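You operate a simulated robot arm through the tools that you are given. There is no shell and no other tool.

Carry out the task below with a simulated robot arm. There is one attempt and no reset: what you move stays moved.

JOB
Drain the water bowl, then set the air to about 5 bar.
Fine: air valve shut while the drain is open; drain shut and air valve open again after. Where these are worked on the way, their far stop is far enough and under half their travel is too little: air valve.

It is judged by the outcome, as a careful person would: the job done as asked, and still so three seconds after it is handed in. It fails if anything else is knocked over, pushed out of place, dropped, spilled or broken.

ROBOT AND FRAMES
A 6-joint arm with a two-finger parallel gripper, fixed in place. Base frame: the origin is on the floor under the middle of its stand, x ahead of it, y to its left, z up. Lengths are in mm, angles in rad, forces in N, time in s.
With the tool pointing down near the work surface it reaches from about 380 to 920 mm from the base axis. Its first joint turns from -2.007 to 2.007 rad. Payload 3.43 kg.
The TCP is the grasp point between the finger pads, 34 mm short of the fingertips. In the tool frame z runs along the fingers and y along their closing line. The gripper opens to 128 mm. The fingers are 24 mm wide and 12 mm thick; the gripper's body (48 by 130 mm) begins 96 mm behind the TCP.
Orientation is that of the tool frame in the base frame, as a unit quaternion [w, x, y, z]. With the fingers straight down and closing along the base's y, the tool's x points along the base's -x, its y along +y and its z along -z.

CONTROLS
- The arm moves only by the tool jog_arm. Its argument "increments" is a list of rows, each an object of numbers (a shift or turn left out is 0, a gripper value left out holds the last): "x", "y", "z": the shift along the tool's x, y, z in cm; "wx", "wy", "wz": the turn, a rotation vector about the tool's x, y, z in rad; "gripper": the gripper command, from -1 (fully open) to 1 (shut), values between in proportion. In form: [{"x": .., "y": .., "z": .., "wx": .., "wy": .., "wz": .., "gripper": ..}, ...]. A call has 1 to 20 rows; each row is the pose to reach, as a shift and turn from the pose commanded when the call began, along the tool's axes at that moment. Rows are played at 5 a second. More than 50 mm and 0.15 rad between two rows, or a gripper value outside its range, and nothing of the call is played. A pose out of reach is approached as far as the arm can. The call stops where the force on the tool passes 40 N (or 10 N more than at its start, if that is more) or the arm is blocked; 0.2 s more then pass. The fingers move at their own pace (about 108 mm/s each) and stop on an object; they squeeze with about 35 N. The grip force told is the motor's: it shows also when the fingers shut on nothing. Time passes only in rows, and 0.2 s behind the last, so rows that repeat a pose let the fingers close. The reply holds the time, the measured pose of the TCP, the force on the tool along the base axes, the opening and the grip force, in the units named above and with some noise, with the torque about the TCP (base axes, N m) and any sound that the robot's microphone picked up.
- Cameras (640 x 400 px; columns grow to the right, rows downward): "scene" is fixed at [50, 498.4, 1165.3]; the picture's right is [-0.22, -0.98, 0.00], its down [-0.50, 0.11, -0.86] and it looks along [0.84, -0.19, -0.51] (base axes); focal length 287 px, centre (320, 200). "wrist" rides on the gripper at [76, -11, -160] in the tool frame; the picture's right is [0.15, 0.99, 0.00], its down [-0.88, 0.13, -0.46] and it looks along [-0.45, 0.07, 0.89] (tool axes); focal length 234 px, centre (320, 200).
- get_image(camera): a new picture of that camera. The clock stands still meanwhile.
- lift_body(by): moves the trunk up (or, below 0, down) by that many mm; the arm rides with it, the base frame stays. It gives what a move gives, with no picture.
- probe_pixels(camera, pixels): there is no depth. For up to 12 entries [column, row, z] of the newest picture of that camera ("zoom" is the newest enlarged one), the place [x, y] in the base frame at which the ray of that pixel passes the height z, good to about 2 mm. The clock stands still meanwhile.
- inspect(camera, box): a new picture of the part [left, top, right, bottom] of that camera's present view, enlarged. The clock stands still meanwhile.
- job_done(): hands the job in; it is judged then, once.

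Leave the gripper open and the arm clear of the work at the hand-in unless told otherwise.

The tools are called as name(argument=value, ...) on one line, values as JSON. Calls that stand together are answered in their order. jog_arm: Moves the arm, as the interface text tells. Its arguments: {"type":"object","properties":{"increments":{"type":"array","items":{"type":"object","properties":{"x":{"type":"number"},"y":{"type":"number"},"z":{"type":"number"},"wx":{"type":"number"},"wy":{"type":"number"},"wz":{"type":"number"},"gripper":{"type":"number"}}}}},"required":["increments"]} The other tools are called the same way: lift_body (by) moves the trunk up or down; get_image (camera) takes a picture; probe_pixels (camera, pixels) gives the place at which the rays of pixels pass given heights; inspect (camera, box) takes an enlarged picture of a part of a camera's view; job_done () hands the job in.

At the start:

```text
t: 0.0
ee_pos: [426.3, 221.8, 815.8]
tcp_rot: [0.0, -0.001, 1.0, 0.001]
contact_force: [0.1, -0.1, -0.1]
ft_torque: [0.0, 0.06, -0.04]
gripper_width: 127.9
gripper_force: 0.0
trunk travel left (down, up): [-425.0, 365.0]
```

scene: 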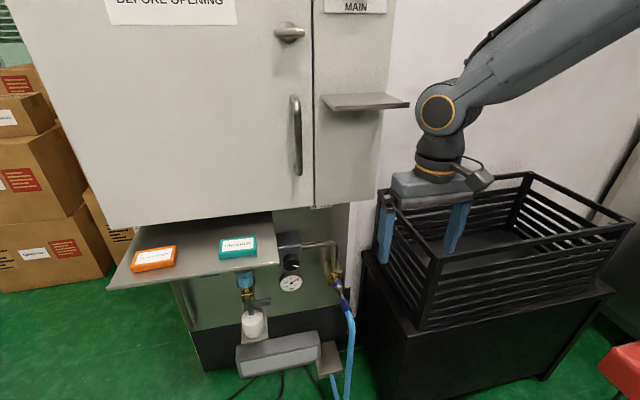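
wrist: 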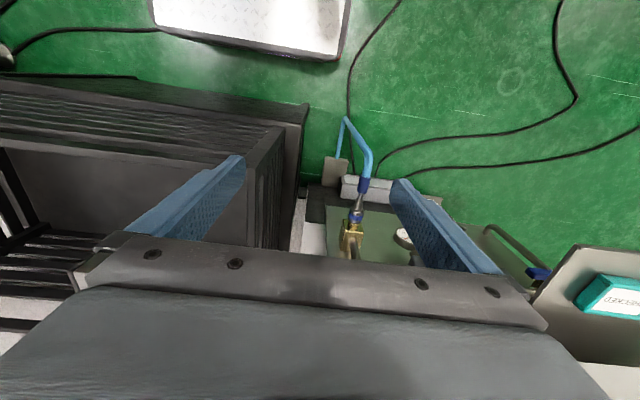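

I'll start by looking closer at the regulator area in the scene camera, around columns 220-380, rows 220-380.

inspect(camera="scene", box=[220, 220, 380, 320])

inspect(camera="scene", box=[220, 280, 380, 380])

inspect(camera="wrist", box=[280, 100, 440, 260])

```text
4.00 times, centred on (300, 270) of scene
```

zoom: 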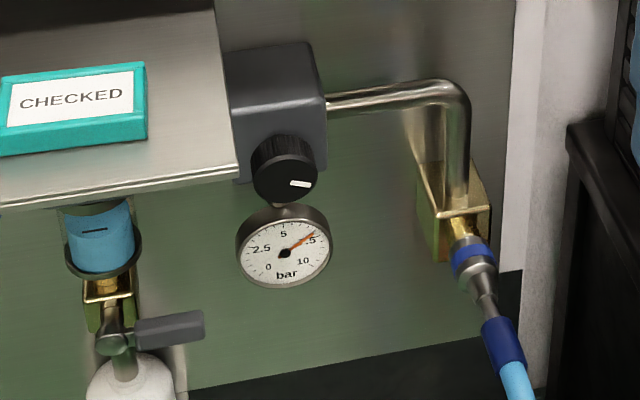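

```text
4.00 times, centred on (300, 330) of scene
```

zoom: 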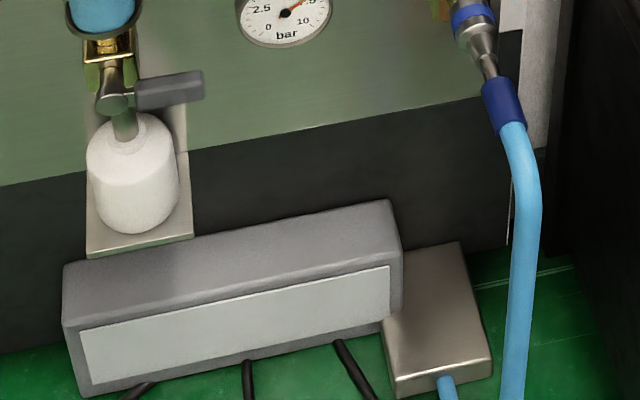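

```text
2.50 times, centred on (360, 180) of wrist
```

zoom: 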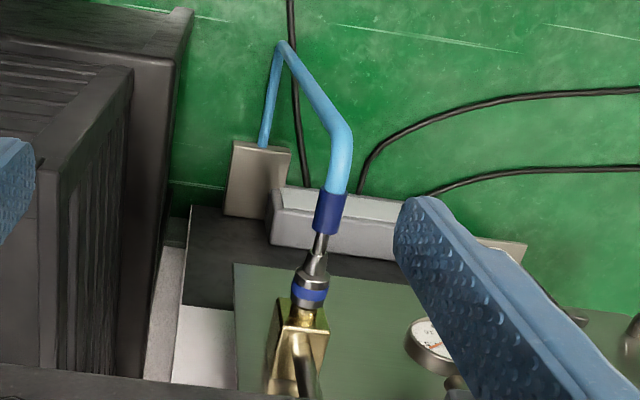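

The gauge reads about 7.5 bar. There's a pipe with a blue item at wrist pixel (540,273), partially under the shelf. I'll zoom there and at the rest of the scene.

inspect(camera="wrist", box=[440, 200, 640, 325])

inspect(camera="scene", box=[100, 220, 260, 320])

inspect(camera="wrist", box=[380, 180, 480, 260])

inspect(camera="scene", box=[240, 0, 420, 120])

```text
3.20 times, centred on (540, 262) of wrist
```

zoom: 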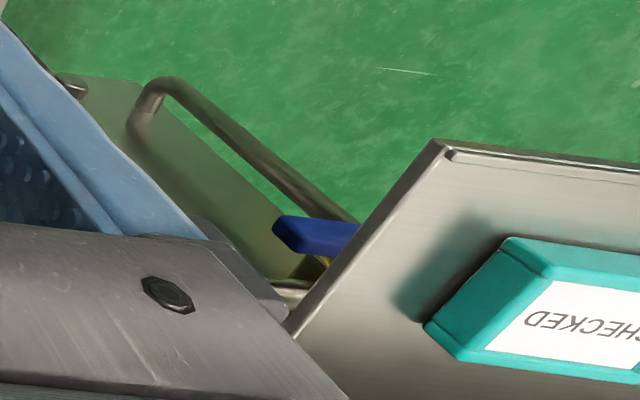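

```text
4.00 times, centred on (180, 270) of scene
```

zoom: 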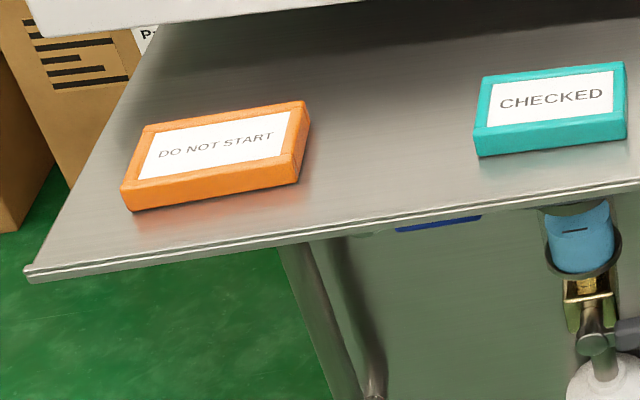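

```text
5.00 times, centred on (430, 220) of wrist
```

zoom: 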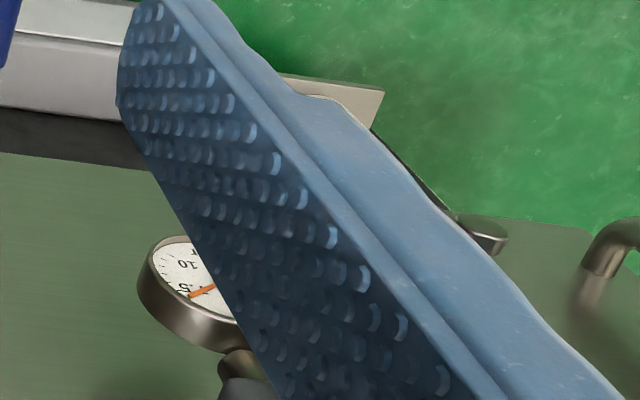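

```text
3.33 times, centred on (330, 60) of scene
```

zoom: 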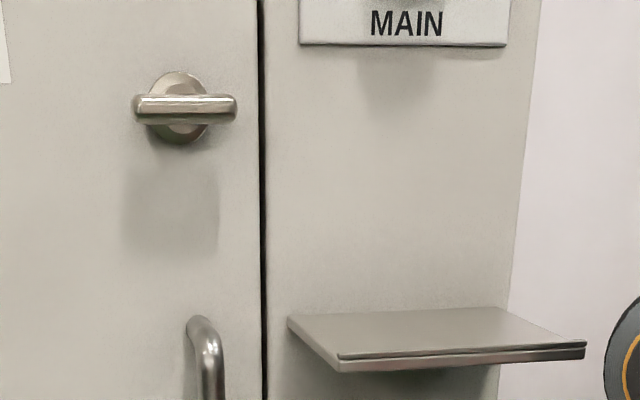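

The blue handle of the air valve sits beneath the shelf. I'll triangulate: gauge centre is at scene (291,283) and about wrist (409,237); the hose coupling's blue ring is at scene (338,283) and wrist (356,217). I'll probe several heights on both.

probe_pixels(camera="scene", pixels=[[291, 283, 300], [291, 283, 400], [291, 283, 500], [291, 283, 600], [338, 283, 300], [338, 283, 400], [338, 283, 500], [338, 283, 600]])

probe_pixels(camera="wrist", pixels=[[409, 237, 300], [409, 237, 400], [409, 237, 500], [409, 237, 600], [356, 217, 300], [356, 217, 400], [356, 217, 500], [356, 217, 600]])

```text
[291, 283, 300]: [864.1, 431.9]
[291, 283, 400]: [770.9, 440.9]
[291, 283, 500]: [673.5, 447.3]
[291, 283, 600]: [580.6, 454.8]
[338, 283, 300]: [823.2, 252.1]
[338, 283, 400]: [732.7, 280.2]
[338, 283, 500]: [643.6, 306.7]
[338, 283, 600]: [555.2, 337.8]
```

```text
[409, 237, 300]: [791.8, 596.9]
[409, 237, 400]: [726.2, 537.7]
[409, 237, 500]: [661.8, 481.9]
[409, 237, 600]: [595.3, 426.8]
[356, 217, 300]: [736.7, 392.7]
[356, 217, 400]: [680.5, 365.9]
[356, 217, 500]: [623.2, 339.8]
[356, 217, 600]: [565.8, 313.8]
```

Gauge comes out near (633, 452, 545), coupling near (585, 325, 566). Now the shelf corner: scene (279.5,266), wrist (577,244); and the blue handle at wrist (540,273), scene (209,275.5).

probe_pixels(camera="scene", pixels=[[279, 265, 550], [279, 265, 600], [279, 265, 650], [279, 265, 700], [209, 275.5, 500], [209, 275.5, 600], [107, 289, 600], [107, 289, 650], [385, 265, 650], [385, 265, 600], [297, 140, 850], [297, 140, 900]])

probe_pixels(camera="wrist", pixels=[[577, 244, 550], [577, 244, 600], [577, 244, 650], [577, 244, 700], [540, 273, 500], [540, 273, 550], [540, 273, 600], [540, 273, 650]])

```text
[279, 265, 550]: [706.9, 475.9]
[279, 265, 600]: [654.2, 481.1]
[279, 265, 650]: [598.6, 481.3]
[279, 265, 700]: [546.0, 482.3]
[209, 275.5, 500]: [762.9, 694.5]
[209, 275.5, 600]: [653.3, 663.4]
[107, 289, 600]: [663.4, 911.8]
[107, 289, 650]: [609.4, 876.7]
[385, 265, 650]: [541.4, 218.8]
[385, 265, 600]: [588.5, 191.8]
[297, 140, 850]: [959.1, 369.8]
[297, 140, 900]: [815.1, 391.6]
```

```text
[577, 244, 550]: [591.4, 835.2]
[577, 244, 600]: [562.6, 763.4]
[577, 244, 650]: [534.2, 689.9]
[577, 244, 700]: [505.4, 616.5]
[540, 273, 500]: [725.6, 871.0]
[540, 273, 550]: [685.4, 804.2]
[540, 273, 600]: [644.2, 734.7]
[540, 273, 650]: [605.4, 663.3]
```

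The shelf lip comes out near (452, 483, 790), and the blue handle lies around (572, 625, 680), below it. I'll back the arm off (base −x) and pitch the tool forward so the wrist camera can look at the panel.

jog_arm(increments=[{"x": 2.5, "y": 2.5, "wy": -0.14, "gripper": -1}, {"x": 5, "y": 5, "wy": -0.28}, {"x": 7.5, "y": 7.5, "wy": -0.42}, {"x": 10, "y": 10, "wy": -0.56}, {"x": 10, "y": 10, "wy": -0.7}])

get_image(camera="wrist")

get_image(camera="scene")

```text
t: 1.2
ee_pos: [328.8, 322.2, 815.5]
tcp_rot: [0.344, 0.003, 0.939, -0.001]
contact_force: [-0.1, -0.6, -0.3]
ft_torque: [-0.04, 0.03, -0.01]
gripper_width: 128.1
gripper_force: 0.1
trunk travel left (down, up): [-425.0, 365.0]
```

```text
taken
```

wrist: 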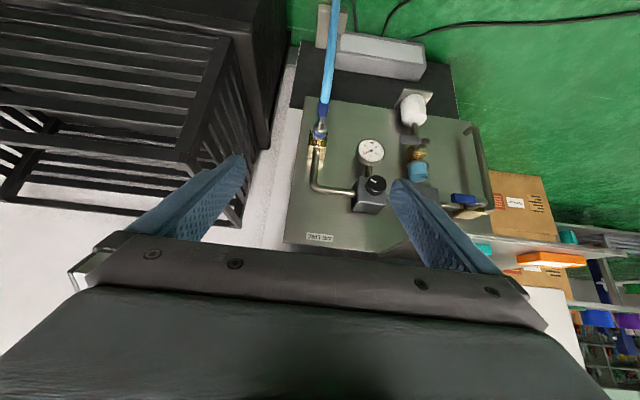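

```text
taken
```

scene: 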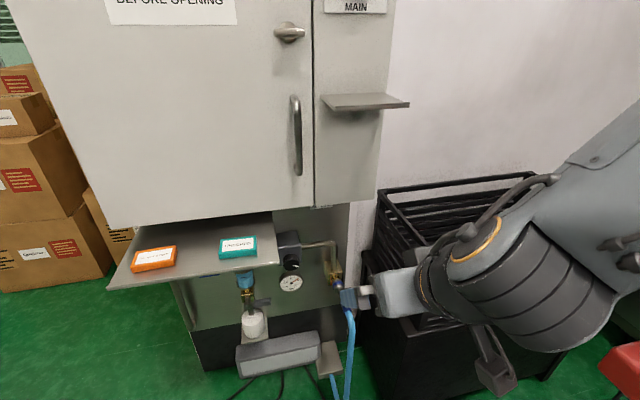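

Much better. I'll enlarge the panel region (wrist columns 290–500, rows 85–250).

inspect(camera="wrist", box=[290, 90, 450, 190])

inspect(camera="wrist", box=[380, 120, 540, 220])

inspect(camera="wrist", box=[280, 180, 440, 280])

```text
4.00 times, centred on (370, 140) of wrist
```

zoom: 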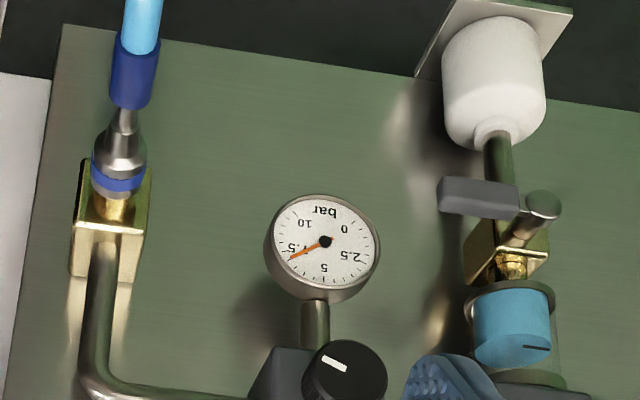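

```text
4.00 times, centred on (460, 170) of wrist
```

zoom: 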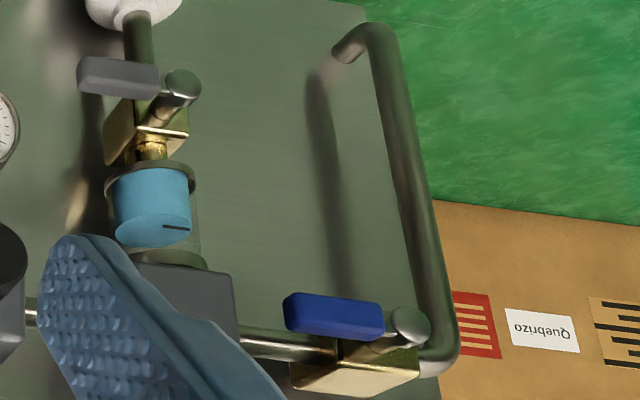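

```text
4.00 times, centred on (360, 230) of wrist
```

zoom: 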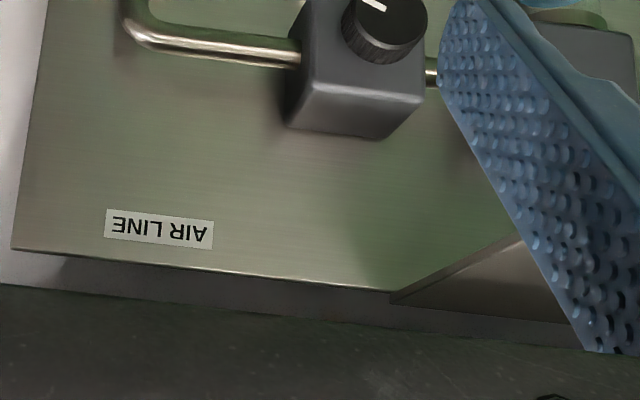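

Clear view: air valve with blue lever (tip wrist (451,197), spindle (482,201)) in line with its pipe = open; drain lever (tip (400,138), spindle (426,141)) across its pipe = shut; black knob (376,184); gauge (371,150) near 7.5. I'll triangulate these.

probe_pixels(camera="wrist", pixels=[[425.8, 141.3, 400], [425.8, 141.3, 500], [400, 138.3, 400], [400, 138.3, 500], [376, 184.5, 500], [376, 184.5, 600], [371.3, 150.5, 500], [371.3, 150.5, 600], [451.3, 197.5, 650], [451.3, 197.5, 700], [482.5, 201, 650], [482.5, 201, 700]])

probe_pixels(camera="scene", pixels=[[248, 305, 400], [248, 305, 500], [270.8, 301, 400], [270.8, 301, 500], [291, 264, 500], [291, 264, 600], [291, 283, 500], [291, 283, 600]])

```text
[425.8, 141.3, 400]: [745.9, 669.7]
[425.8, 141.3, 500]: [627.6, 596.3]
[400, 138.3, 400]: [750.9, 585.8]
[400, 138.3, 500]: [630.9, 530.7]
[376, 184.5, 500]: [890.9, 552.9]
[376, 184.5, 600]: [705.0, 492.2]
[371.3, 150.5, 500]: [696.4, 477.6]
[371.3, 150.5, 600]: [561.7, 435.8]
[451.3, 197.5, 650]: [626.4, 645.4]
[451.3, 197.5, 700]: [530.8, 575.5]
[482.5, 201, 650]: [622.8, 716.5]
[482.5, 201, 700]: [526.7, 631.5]
```

```text
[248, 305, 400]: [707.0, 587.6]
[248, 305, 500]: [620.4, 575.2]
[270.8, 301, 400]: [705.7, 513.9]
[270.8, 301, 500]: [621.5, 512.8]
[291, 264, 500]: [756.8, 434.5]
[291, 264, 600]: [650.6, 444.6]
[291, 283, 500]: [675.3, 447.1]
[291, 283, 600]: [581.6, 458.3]
```

Estimates: drain spindle (601,576,523), drain lever tip (600,514,526), knob face (578,451,668), gauge (627,454,551), blue lever spindle ≈(580,679,672), tip y≈612. Before going lower, I'll locate the crate (rim corner scene (437,262), wrist (228,38)) and the hose.

probe_pixels(camera="scene", pixels=[[437, 262, 500], [437, 262, 600], [437, 262, 700], [377, 190, 500], [377, 190, 700], [348, 330, 300], [348, 330, 400], [326, 360, 0], [326, 360, 100], [240, 365, 100], [205, 370, 0]])

probe_pixels(camera="wrist", pixels=[[228, 38, 500], [228, 38, 600], [228, 38, 700], [180, 160, 500], [180, 160, 700], [328, 70, 300], [328, 70, 400], [328, 20, 300], [328, 20, 400]])

```text
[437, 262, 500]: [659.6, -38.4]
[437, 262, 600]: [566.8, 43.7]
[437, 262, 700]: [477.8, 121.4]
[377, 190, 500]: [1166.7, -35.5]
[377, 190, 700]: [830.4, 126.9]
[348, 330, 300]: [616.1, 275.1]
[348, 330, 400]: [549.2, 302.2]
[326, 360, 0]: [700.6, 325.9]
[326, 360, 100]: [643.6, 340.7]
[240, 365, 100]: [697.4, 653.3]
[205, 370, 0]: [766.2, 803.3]
```

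```text
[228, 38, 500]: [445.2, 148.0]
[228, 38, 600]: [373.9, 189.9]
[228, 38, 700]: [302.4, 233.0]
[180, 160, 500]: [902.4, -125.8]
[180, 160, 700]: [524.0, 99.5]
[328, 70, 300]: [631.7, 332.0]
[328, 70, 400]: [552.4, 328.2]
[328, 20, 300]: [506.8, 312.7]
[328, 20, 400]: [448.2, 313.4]
```

The crate sits at y<125, x>475, so the space in front of the panel is free. I'll lower the trunk 250 mm and look again from nearer the panel's height.

lift_body(by=-250)

get_image(camera="wrist")

get_image(camera="scene")

```text
t: 3.1
ee_pos: [378.6, 296.0, 615.4]
tcp_rot: [0.345, 0.07, 0.936, -0.024]
contact_force: [0.2, -0.1, -0.3]
ft_torque: [0.0, 0.02, 0.01]
gripper_width: 127.9
gripper_force: 0.1
trunk travel left (down, up): [-223.0, 567.0]
stopped: the arm was blocked; the commanded pose is now the measured one
```

```text
taken
```

wrist: 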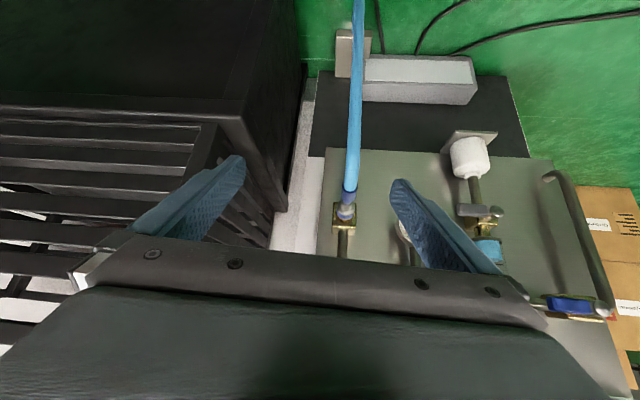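

```text
taken
```

scene: 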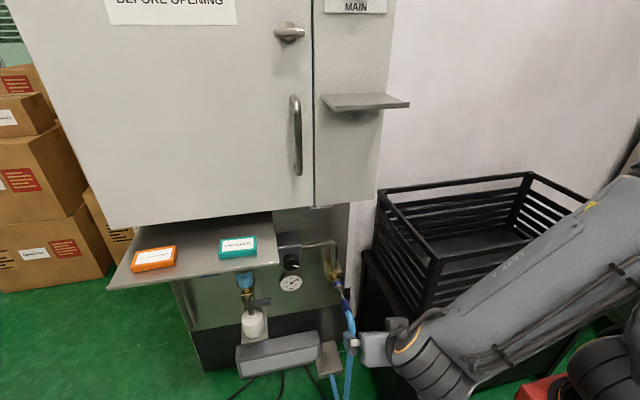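

The trunk went down ~202 mm but was reported blocked; I need to see what the arm met. I'll zoom at the scene's lower right, where something red shows at (565,388).

inspect(camera="scene", box=[480, 300, 640, 400])

inspect(camera="scene", box=[320, 280, 480, 380])

```text
4.00 times, centred on (560, 350) of scene
```

zoom: 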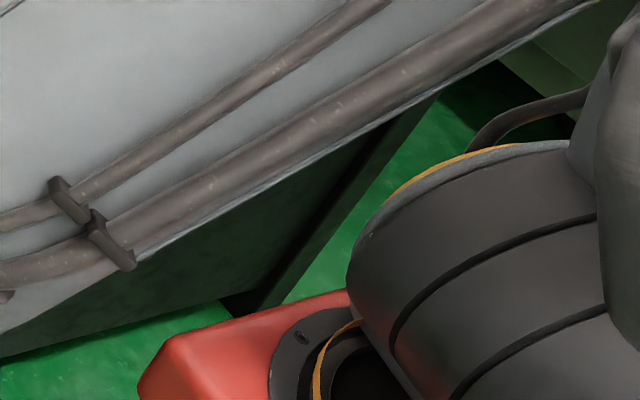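

```text
4.00 times, centred on (400, 330) of scene
```

zoom: 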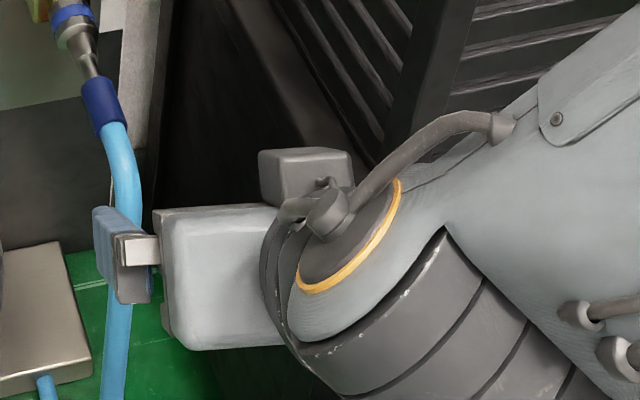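

The red part is the robot's own carriage. Nothing visible (crate, hose, panel) seems displaced, but the arm yielded sideways (TCP went from (329,322) to (379,296)), so something out of view touched a link. Safest is to reverse a little: raise the trunk 40 mm and look.

lift_body(by=40)

inspect(camera="scene", box=[320, 180, 640, 380])

```text
t: 3.9
ee_pos: [374.1, 295.4, 655.3]
tcp_rot: [0.344, 0.064, 0.936, -0.023]
contact_force: [0.1, 0.5, 0.3]
ft_torque: [0.01, -0.01, 0.0]
gripper_width: 128.2
gripper_force: 0.0
trunk travel left (down, up): [-263.0, 527.0]
```

```text
2.00 times, centred on (480, 280) of scene
```

zoom: 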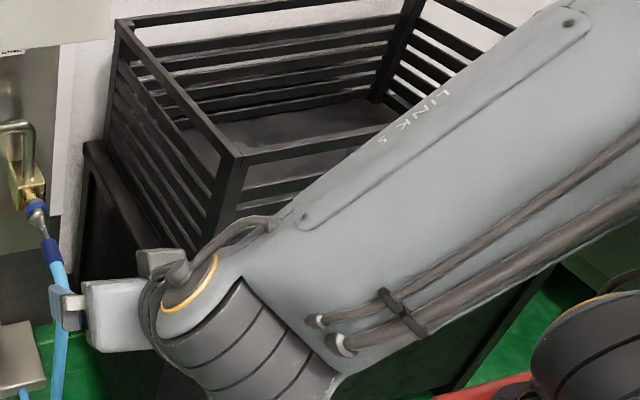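

The arm moved as one (about −0.14 rad around the first joint), so a link was pushed from its +y/−x side by something not in view. I'll yaw the tool to the left to let the wrist camera look toward +y at the side I can't see.

jog_arm(increments=[{"wx": -0.09, "wz": -0.107}, {"wx": -0.18, "wz": -0.214}, {"wx": -0.27, "wz": -0.321}, {"wx": -0.36, "wz": -0.428}, {"wx": -0.45, "wz": -0.535}, {"wx": -0.54, "wz": -0.642}, {"wx": -0.63, "wz": -0.749}])

get_image(camera="wrist")

get_image(camera="scene")

```text
t: 5.5
ee_pos: [421.4, 356.4, 691.3]
tcp_rot: [0.314, -0.384, 0.857, 0.14]
contact_force: [0.3, 0.5, -0.7]
ft_torque: [-0.03, -0.01, 0.0]
gripper_width: 128.0
gripper_force: 0.1
out of reach, approached as far as the arm can: row 2, 3, 4, 5, 6, 7
trunk travel left (down, up): [-263.0, 527.0]
```

```text
taken
```

wrist: 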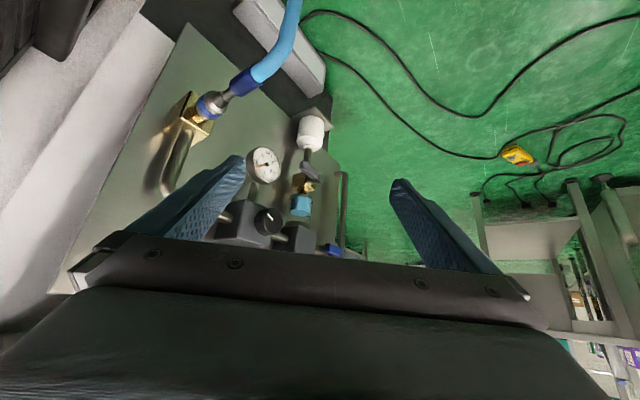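

```text
taken
```

scene: 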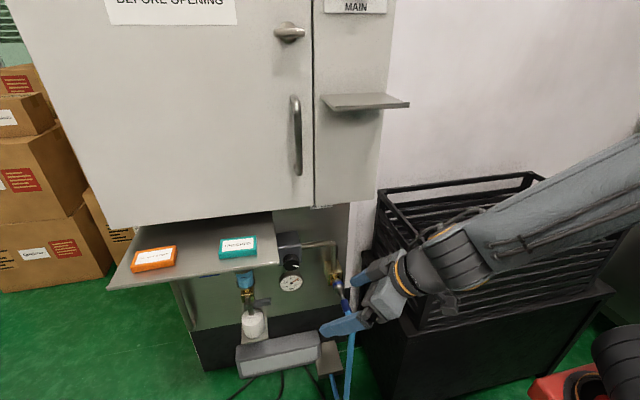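

On the +y side the floor is clear; the last pose was simply too close to the robot's axis. Now I'll bring the tool level, pointing at the panel (+x), further out at about (470, 520, 650), well in front of the levers and below the shelf.

jog_arm(increments=[{"x": -1.01, "y": 0.81, "z": 1.46, "wx": 0.087, "wy": -0.091, "wz": 0.041}, {"x": -2.03, "y": 1.62, "z": 2.92, "wx": 0.175, "wy": -0.181, "wz": 0.081}, {"x": -3.04, "y": 2.42, "z": 4.37, "wx": 0.262, "wy": -0.272, "wz": 0.122}, {"x": -4.06, "y": 3.23, "z": 5.83, "wx": 0.35, "wy": -0.363, "wz": 0.163}, {"x": -5.07, "y": 4.04, "z": 7.29, "wx": 0.437, "wy": -0.453, "wz": 0.203}, {"x": -6.09, "y": 4.85, "z": 8.75, "wx": 0.525, "wy": -0.544, "wz": 0.244}, {"x": -7.1, "y": 5.65, "z": 10.2, "wx": 0.612, "wy": -0.635, "wz": 0.285}, {"x": -8.12, "y": 6.46, "z": 11.66, "wx": 0.7, "wy": -0.725, "wz": 0.325}, {"x": -9.13, "y": 7.27, "z": 13.12, "wx": 0.787, "wy": -0.816, "wz": 0.366}])

get_image(camera="wrist")

get_image(camera="scene")

```text
t: 7.5
ee_pos: [466.0, 520.6, 647.9]
tcp_rot: [0.709, 0.0, 0.705, 0.0]
contact_force: [0.2, -0.1, 0.3]
ft_torque: [0.01, 0.02, -0.04]
gripper_width: 127.7
gripper_force: 0.0
out of reach, approached as far as the arm can: row 1
trunk travel left (down, up): [-263.0, 527.0]
```

```text
taken
```

wrist: 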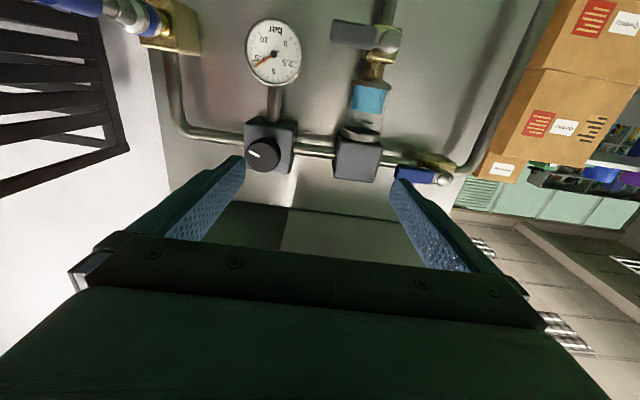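

```text
taken
```

scene: 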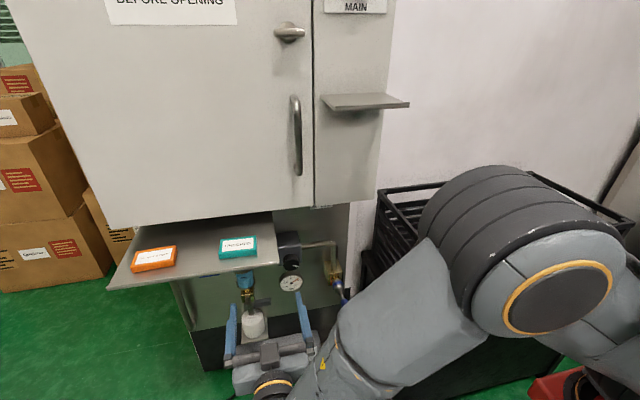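

Now the tool is level and faces the panel. I'll enlarge the valve region.

inspect(camera="wrist", box=[300, 0, 500, 125])

inspect(camera="wrist", box=[320, 110, 480, 210])

inspect(camera="wrist", box=[200, 0, 360, 100])

inspect(camera="wrist", box=[200, 90, 360, 190])

```text
3.20 times, centred on (400, 62) of wrist
```

zoom: 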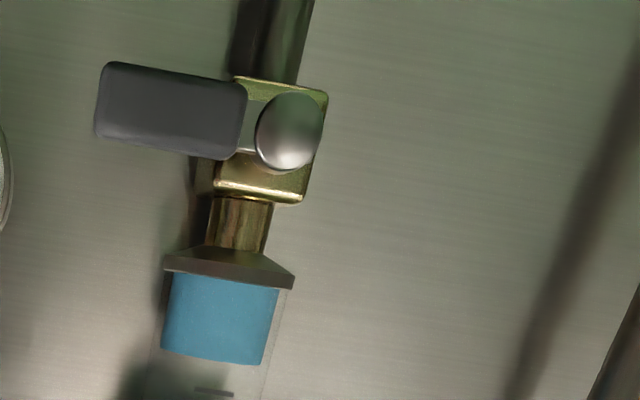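

```text
4.00 times, centred on (400, 160) of wrist
```

zoom: 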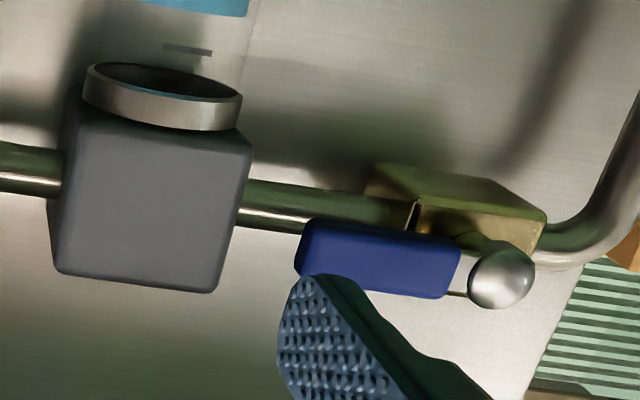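

```text
4.00 times, centred on (280, 50) of wrist
```

zoom: 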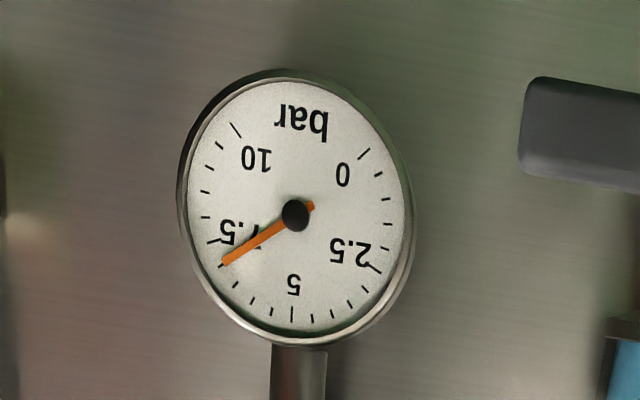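

```text
4.00 times, centred on (280, 140) of wrist
```

zoom: 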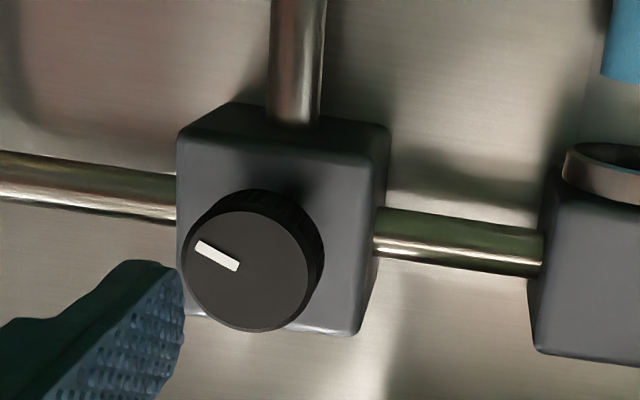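

I'll triangulate the blue lever (tip (395,174), spindle (447.5,179)), the drain lever (tip (331,31), spindle (390.6,40)), the knob centre ((263,157)) and gauge from this view.

probe_pixels(camera="wrist", pixels=[[447.5, 178.8, 660], [447.5, 178.8, 680], [395, 173.8, 660], [395, 173.8, 680], [390.6, 40, 520], [390.6, 40, 530], [331, 31, 520], [331, 31, 530], [263, 157, 650], [263, 157, 670], [278, 60, 540], [278, 60, 560]])

```text
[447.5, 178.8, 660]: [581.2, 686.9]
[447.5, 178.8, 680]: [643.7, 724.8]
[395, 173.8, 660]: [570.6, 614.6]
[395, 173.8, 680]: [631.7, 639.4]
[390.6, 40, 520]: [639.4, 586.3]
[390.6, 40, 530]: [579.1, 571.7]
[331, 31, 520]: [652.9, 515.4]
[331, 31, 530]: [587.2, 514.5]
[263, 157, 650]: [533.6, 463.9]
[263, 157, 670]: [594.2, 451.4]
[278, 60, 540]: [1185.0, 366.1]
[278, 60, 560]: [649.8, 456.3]
```

Refined: blue lever from spindle (595, 693, 665) to tip (593, 622, 667); drain lever spindle (596, 575, 527), tip (597, 514, 528); knob face (581, 453, 666). To take the levers between the fingers I need the closing line vertical, so I'll roll the tool −90° in place.

jog_arm(increments=[{"wz": -0.14}, {"wz": -0.28}, {"wz": -0.42}, {"wz": -0.56}, {"wz": -0.7}, {"wz": -0.84}, {"wz": -0.98}, {"wz": -1.12}, {"wz": -1.26}, {"wz": -1.4}, {"wz": -1.5708}, {"wz": -1.5708, "gripper": 0.3}, {"wz": -1.5708, "gripper": 0.3}])

get_image(camera="wrist")

get_image(camera="scene")

```text
refused: row 11 steps farther than a row can; nothing moved
```

```text
taken
```

wrist: 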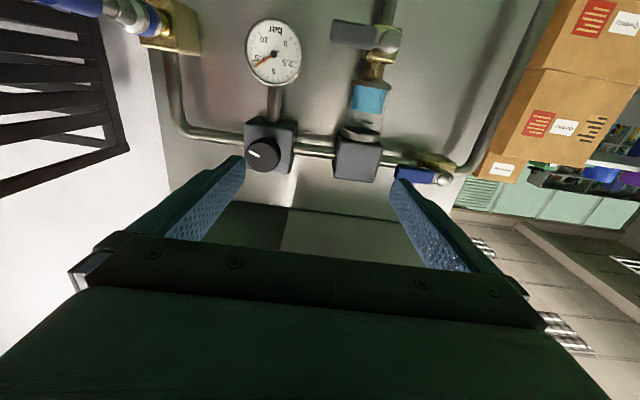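

```text
taken
```

scene: 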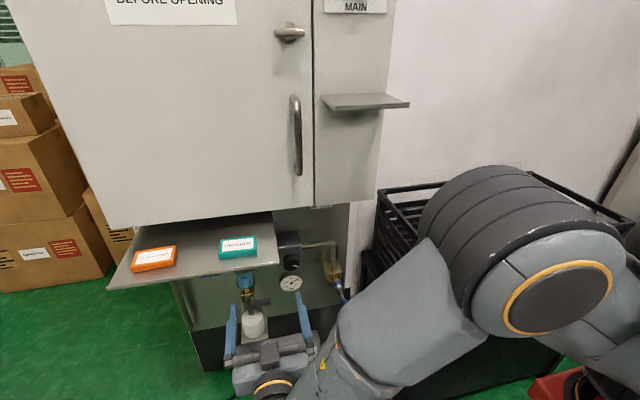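

One step was too large (0.17 rad). I'll redo the roll in smaller equal steps.

jog_arm(increments=[{"wz": -0.13}, {"wz": -0.26}, {"wz": -0.39}, {"wz": -0.52}, {"wz": -0.65}, {"wz": -0.78}, {"wz": -0.91}, {"wz": -1.04}, {"wz": -1.17}, {"wz": -1.3}, {"wz": -1.43}, {"wz": -1.5708}, {"wz": -1.5708, "gripper": 0.3}, {"wz": -1.5708, "gripper": 0.3}])

get_image(camera="wrist")

get_image(camera="scene")

```text
t: 10.5
ee_pos: [467.1, 520.3, 649.4]
tcp_rot: [-0.5, 0.499, -0.499, 0.502]
contact_force: [0.5, 0.9, 0.3]
ft_torque: [0.03, -0.02, 0.0]
gripper_width: 44.9
gripper_force: 0.1
trunk travel left (down, up): [-263.0, 527.0]
```

```text
taken
```

wrist: 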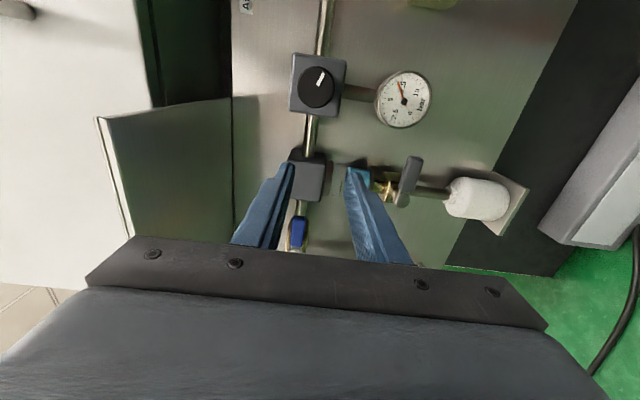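

```text
taken
```

scene: 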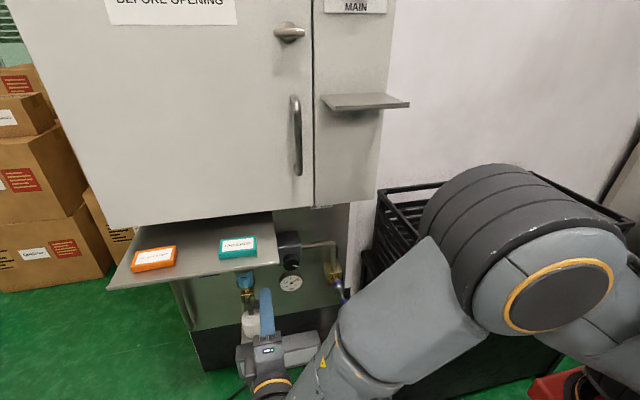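

I'll zoom on the blue lever (298,232) and the drain lever (408,180) in this side view to refine depth.

inspect(camera="wrist", box=[260, 190, 340, 240])

inspect(camera="wrist", box=[340, 120, 540, 245])

```text
8.00 times, centred on (300, 215) of wrist
```

zoom: 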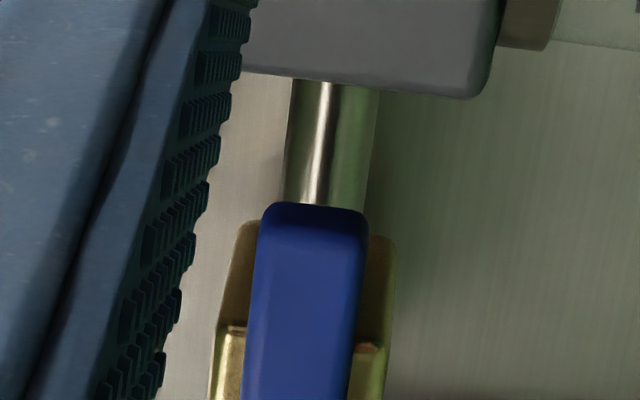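

```text
3.20 times, centred on (440, 182) of wrist
```

zoom: 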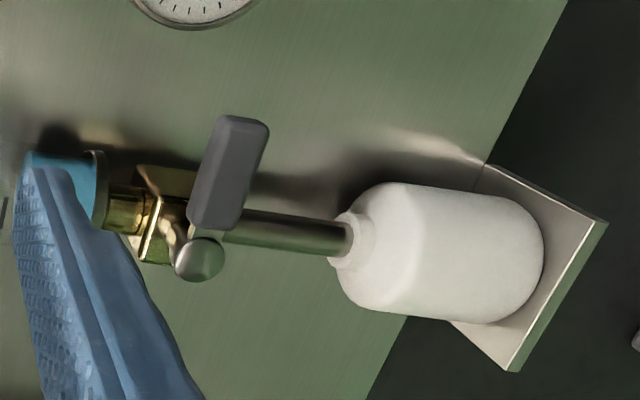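

Lever is ~21 mm tall in z, centred near z=664. Next I'll check the drain bottle's clearance (neck at scene (251,312), wrist (451,194)) in case the drain lever swings down.

probe_pixels(camera="wrist", pixels=[[451, 194.5, 440], [451, 194.5, 460], [451, 194.5, 480], [477, 216, 400], [477, 216, 420], [477, 216, 440], [401.5, 200.6, 520], [401.5, 200.6, 530], [411, 160, 520], [411, 160, 530]])

probe_pixels(camera="scene", pixels=[[251, 312, 440], [251, 312, 460], [251, 312, 480], [254, 335, 380], [254, 335, 420]])

```text
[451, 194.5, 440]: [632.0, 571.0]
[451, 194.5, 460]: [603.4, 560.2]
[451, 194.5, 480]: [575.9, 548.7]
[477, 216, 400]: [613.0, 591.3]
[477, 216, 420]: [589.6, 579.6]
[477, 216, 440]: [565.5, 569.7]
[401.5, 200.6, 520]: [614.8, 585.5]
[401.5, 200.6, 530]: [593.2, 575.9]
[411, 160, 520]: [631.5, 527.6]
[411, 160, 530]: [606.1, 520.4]
```

```text
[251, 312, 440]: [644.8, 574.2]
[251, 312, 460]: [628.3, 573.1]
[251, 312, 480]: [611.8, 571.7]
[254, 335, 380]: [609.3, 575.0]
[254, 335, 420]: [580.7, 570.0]
```

Bottle top is around z≈430, so the drain lever can swing either way. Now I'll go to the air valve: sideways to y=640 first, then forward to x≈545 with the fingers (45 mm open) straddling the blue lever's height (z=664).

jog_arm(increments=[{"x": -4, "y": -0.5}, {"x": -8, "y": -1}, {"x": -12, "y": -1.5}, {"x": -12, "y": -1.5, "z": 2.6}, {"x": -12, "y": -1.5, "z": 5.2}, {"x": -12, "y": -1.5, "z": 7.8}])

get_image(camera="wrist")

get_image(camera="scene")

```text
t: 11.9
ee_pos: [547.5, 641.0, 666.0]
tcp_rot: [-0.5, 0.498, -0.5, 0.502]
contact_force: [-0.8, 1.0, 0.0]
ft_torque: [0.01, 0.01, -0.04]
gripper_width: 44.9
gripper_force: 0.1
trunk travel left (down, up): [-263.0, 527.0]
```

```text
taken
```

wrist: 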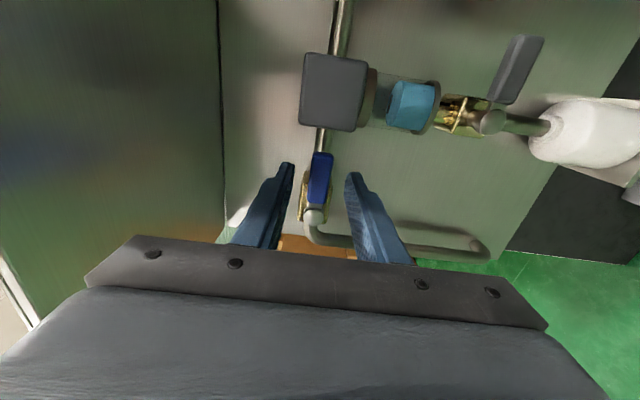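

```text
taken
```

scene: 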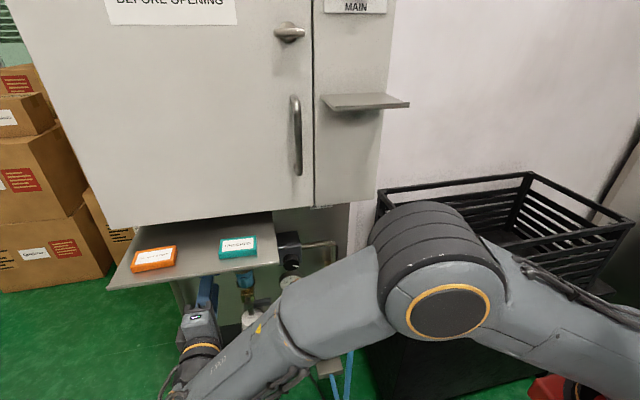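

The lever is centred between the fingertips at (318,180). I'll zoom to confirm before advancing.

inspect(camera="wrist", box=[240, 140, 400, 240])

```text
4.00 times, centred on (320, 190) of wrist
```

zoom: 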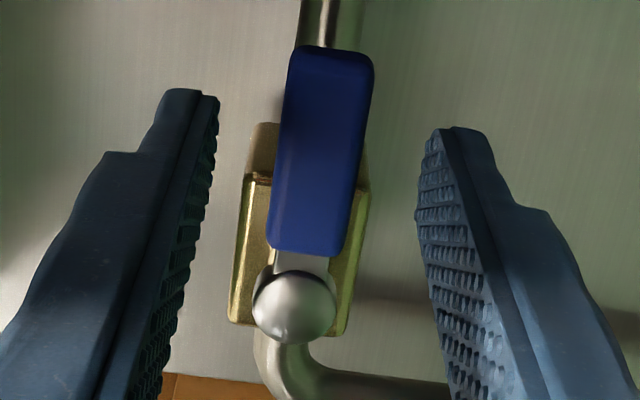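

Lever sits centred. Advance 27 mm so the fingertips reach behind the lever's face, then narrow the opening to ~28 mm as a loose cage.

jog_arm(increments=[{"z": 1.0}, {"z": 2.0}, {"z": 2.7}, {"z": 2.7, "gripper": 0.56}, {"z": 2.7, "gripper": 0.56}])

inspect(camera="wrist", box=[240, 140, 400, 240])

```text
t: 13.1
ee_pos: [572.9, 640.3, 665.5]
tcp_rot: [-0.499, 0.499, -0.499, 0.502]
contact_force: [-0.4, 0.1, 0.1]
ft_torque: [-0.03, -0.01, 0.0]
gripper_width: 28.1
gripper_force: 0.1
trunk travel left (down, up): [-263.0, 527.0]
```

```text
4.00 times, centred on (320, 190) of wrist
```

zoom: 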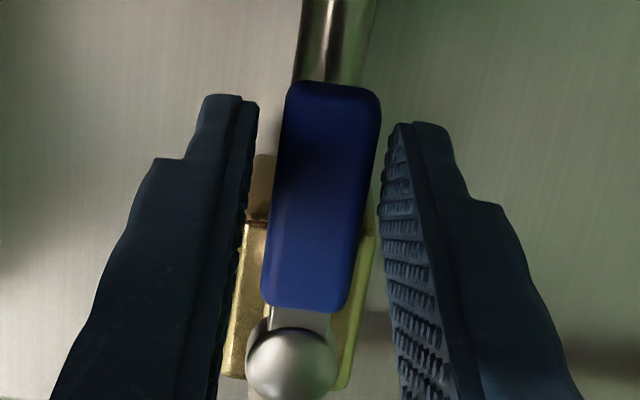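

The fingers flank the lever without touching. Now a gentle test swing downward (tip −z) about the spindle, 0.2 rad, watching the force.

jog_arm(increments=[{"x": -0.007, "y": 0.265, "wz": 0.05}, {"x": -0.027, "y": 0.529, "wz": 0.1}, {"x": -0.06, "y": 0.79, "wz": 0.15}, {"x": -0.106, "y": 1.053, "wz": 0.2}])

inspect(camera="wrist", box=[240, 140, 400, 240])

```text
t: 14.1
ee_pos: [572.1, 643.9, 657.8]
tcp_rot: [0.55, -0.444, 0.547, -0.448]
contact_force: [1.4, 8.1, 20.2]
ft_torque: [-0.47, -0.36, 0.16]
gripper_width: 38.7
gripper_force: 9.4
trunk travel left (down, up): [-263.0, 527.0]
```

```text
4.00 times, centred on (320, 190) of wrist
```

zoom: 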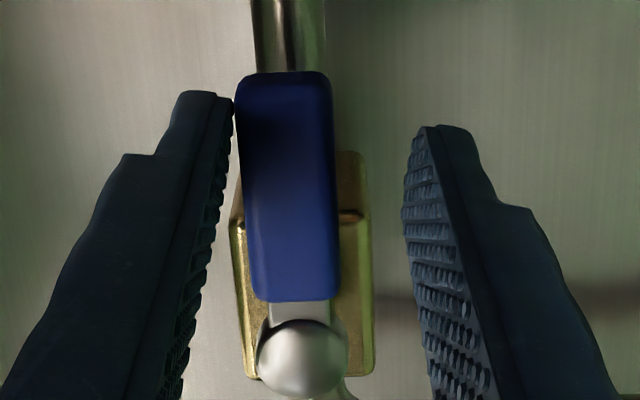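

The lever didn't move, the finger was only pushed open (20 N up): downward is its open stop. So it closes upward. I'll swing back and go up by 0.3 rad.

jog_arm(increments=[{"x": -0.027, "y": -0.529, "wz": -0.1}, {"x": -0.106, "y": -1.053, "wz": -0.2}, {"x": -0.237, "y": -1.566, "wz": -0.3}, {"x": -0.418, "y": -2.064, "wz": -0.4}, {"x": -0.649, "y": -2.541, "wz": -0.5}])

inspect(camera="wrist", box=[240, 140, 400, 240])

```text
t: 15.3
ee_pos: [572.7, 644.1, 679.1]
tcp_rot: [-0.419, 0.568, -0.42, 0.571]
contact_force: [0.4, -1.0, -1.8]
ft_torque: [-0.02, 0.07, -0.02]
gripper_width: 28.9
gripper_force: 0.6
trunk travel left (down, up): [-263.0, 527.0]
```

```text
4.00 times, centred on (320, 190) of wrist
```

zoom: 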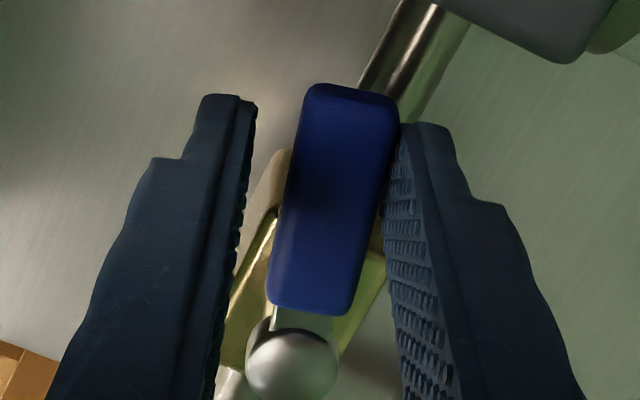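

It turns upward freely (≈2 N). Continuing that way with this roll would bring the camera up near the shelf lip, so I'll back out, roll the tool the other way round (camera below/left), and re-engage.

jog_arm(increments=[{"z": -2}, {"z": -4, "gripper": 0.3}, {"z": -4, "wz": 0.14}, {"z": -4, "wz": 0.28}, {"z": -4, "wz": 0.42}, {"z": -4, "wz": 0.56}, {"z": -4, "wz": 0.7}, {"z": -4, "wz": 0.84}, {"z": -4, "wz": 0.98}, {"z": -4, "wz": 1.12}, {"z": -4, "wz": 1.26}, {"z": -4, "wz": 1.4}, {"z": -4, "wz": 1.54}, {"z": -4, "wz": 1.68}, {"z": -4, "wz": 1.82}, {"z": -4, "wz": 1.87}])

get_image(camera="wrist")

```text
t: 18.7
ee_pos: [531.9, 644.6, 679.8]
tcp_rot: [0.708, 0.001, 0.706, -0.001]
contact_force: [-0.4, 0.7, -0.3]
ft_torque: [-0.02, -0.01, 0.01]
gripper_width: 44.8
gripper_force: 0.1
trunk travel left (down, up): [-263.0, 527.0]
```

```text
taken
```

wrist: 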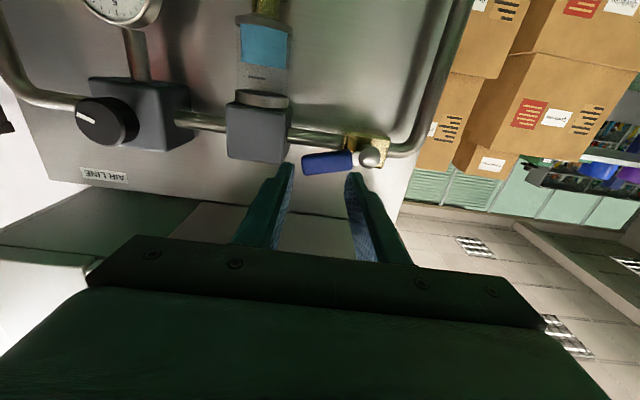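

Lever tip is slightly raised now, as expected. Continue rolling +1.33 rad so the fingers close across the lever from the other side.

jog_arm(increments=[{"wz": 0.133}, {"wz": 0.266}, {"wz": 0.399}, {"wz": 0.532}, {"wz": 0.665}, {"wz": 0.798}, {"wz": 0.931}, {"wz": 1.064}, {"wz": 1.197}, {"wz": 1.33}])

get_image(camera="wrist")

inspect(camera="wrist", box=[240, 130, 400, 230])

get_image(camera="scene")

```text
t: 20.9
ee_pos: [571.8, 820.8, 729.4]
tcp_rot: [0.572, 0.424, 0.565, 0.416]
contact_force: [0.0, 0.5, -1.7]
ft_torque: [0.01, -0.12, -0.03]
gripper_width: 44.7
gripper_force: 0.0
out of reach, approached as far as the arm can: row 5, 6, 7, 8, 9, 10
trunk travel left (down, up): [-263.0, 527.0]
```

```text
taken
```

wrist: 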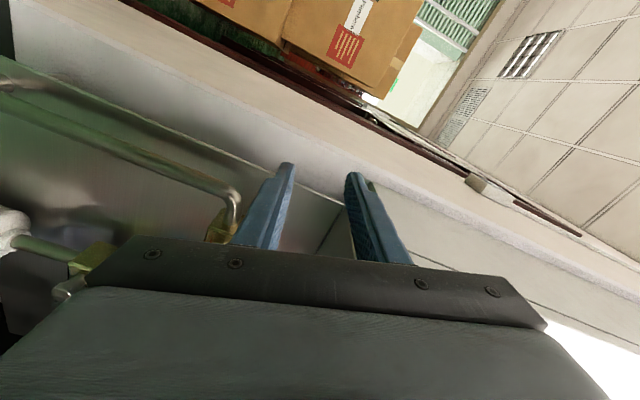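

```text
4.00 times, centred on (320, 180) of wrist
```

zoom: 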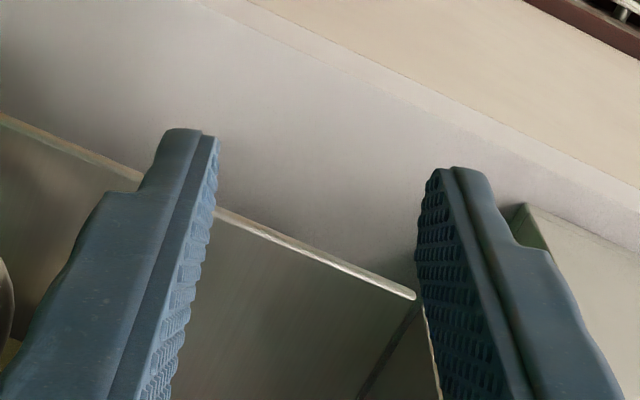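

```text
taken
```

scene: 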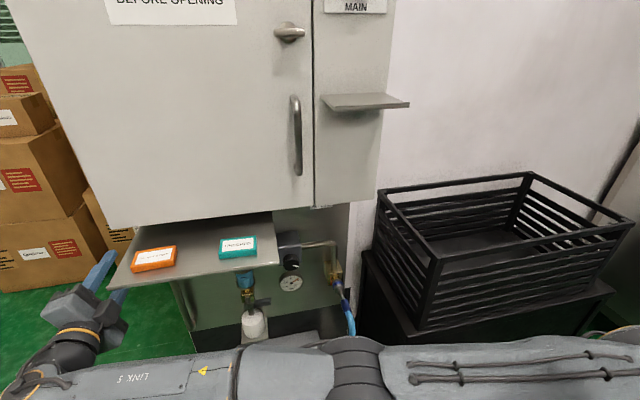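

The roll beyond about +0.6 rad is out of the arm's reach, and it swung the tool to (572, 821, 729), left of the shelf end; forces stayed near zero and the boxes look undisturbed. I'll pull straight back (−x) first, away from the shelf, and change plan: push the levers with closed fingers at zero roll.

jog_arm(increments=[{"z": -2.5}, {"z": -5}, {"z": -7.5}, {"z": -10}, {"z": -12.5}, {"z": -15}])

get_image(camera="scene")

```text
t: 22.3
ee_pos: [425.7, 838.2, 727.2]
tcp_rot: [0.573, 0.424, 0.565, 0.416]
contact_force: [0.3, 0.5, 0.2]
ft_torque: [-0.01, 0.02, -0.01]
gripper_width: 44.9
gripper_force: 0.1
out of reach, approached as far as the arm can: row 1, 2, 3, 4, 5, 6
trunk travel left (down, up): [-263.0, 527.0]
```

```text
taken
```

scene: 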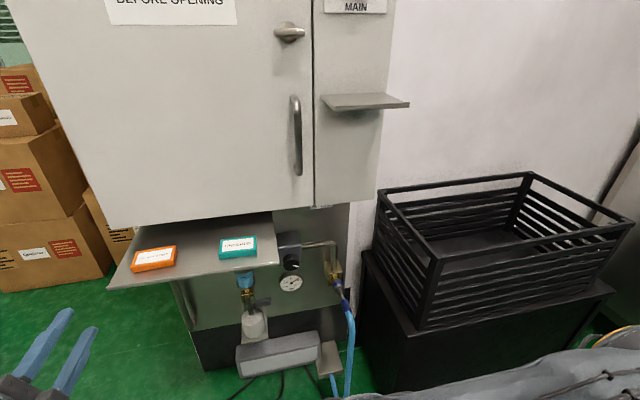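

Clear of the shelf now. The drain lever at scene (262,302) looks different; let me check both areas.

inspect(camera="scene", box=[220, 250, 380, 350])

inspect(camera="scene", box=[100, 220, 260, 320])

get_image(camera="wrist")

```text
4.00 times, centred on (300, 300) of scene
```

zoom: 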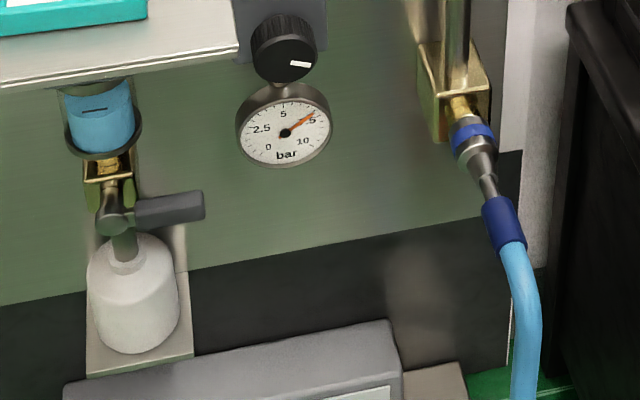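

```text
4.00 times, centred on (180, 270) of scene
```

zoom: 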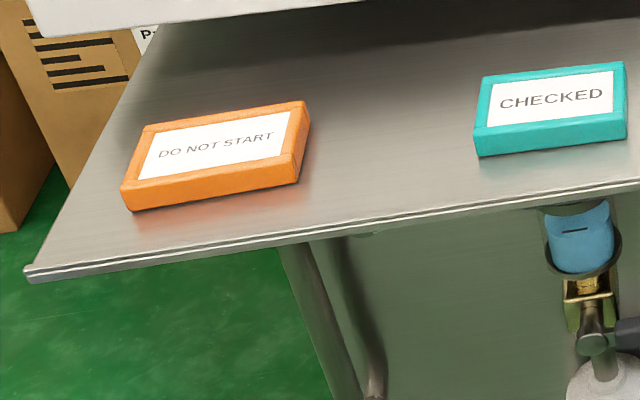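

```text
taken
```

wrist: 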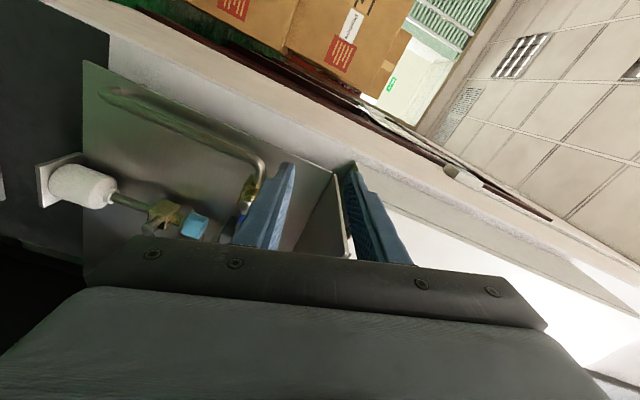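

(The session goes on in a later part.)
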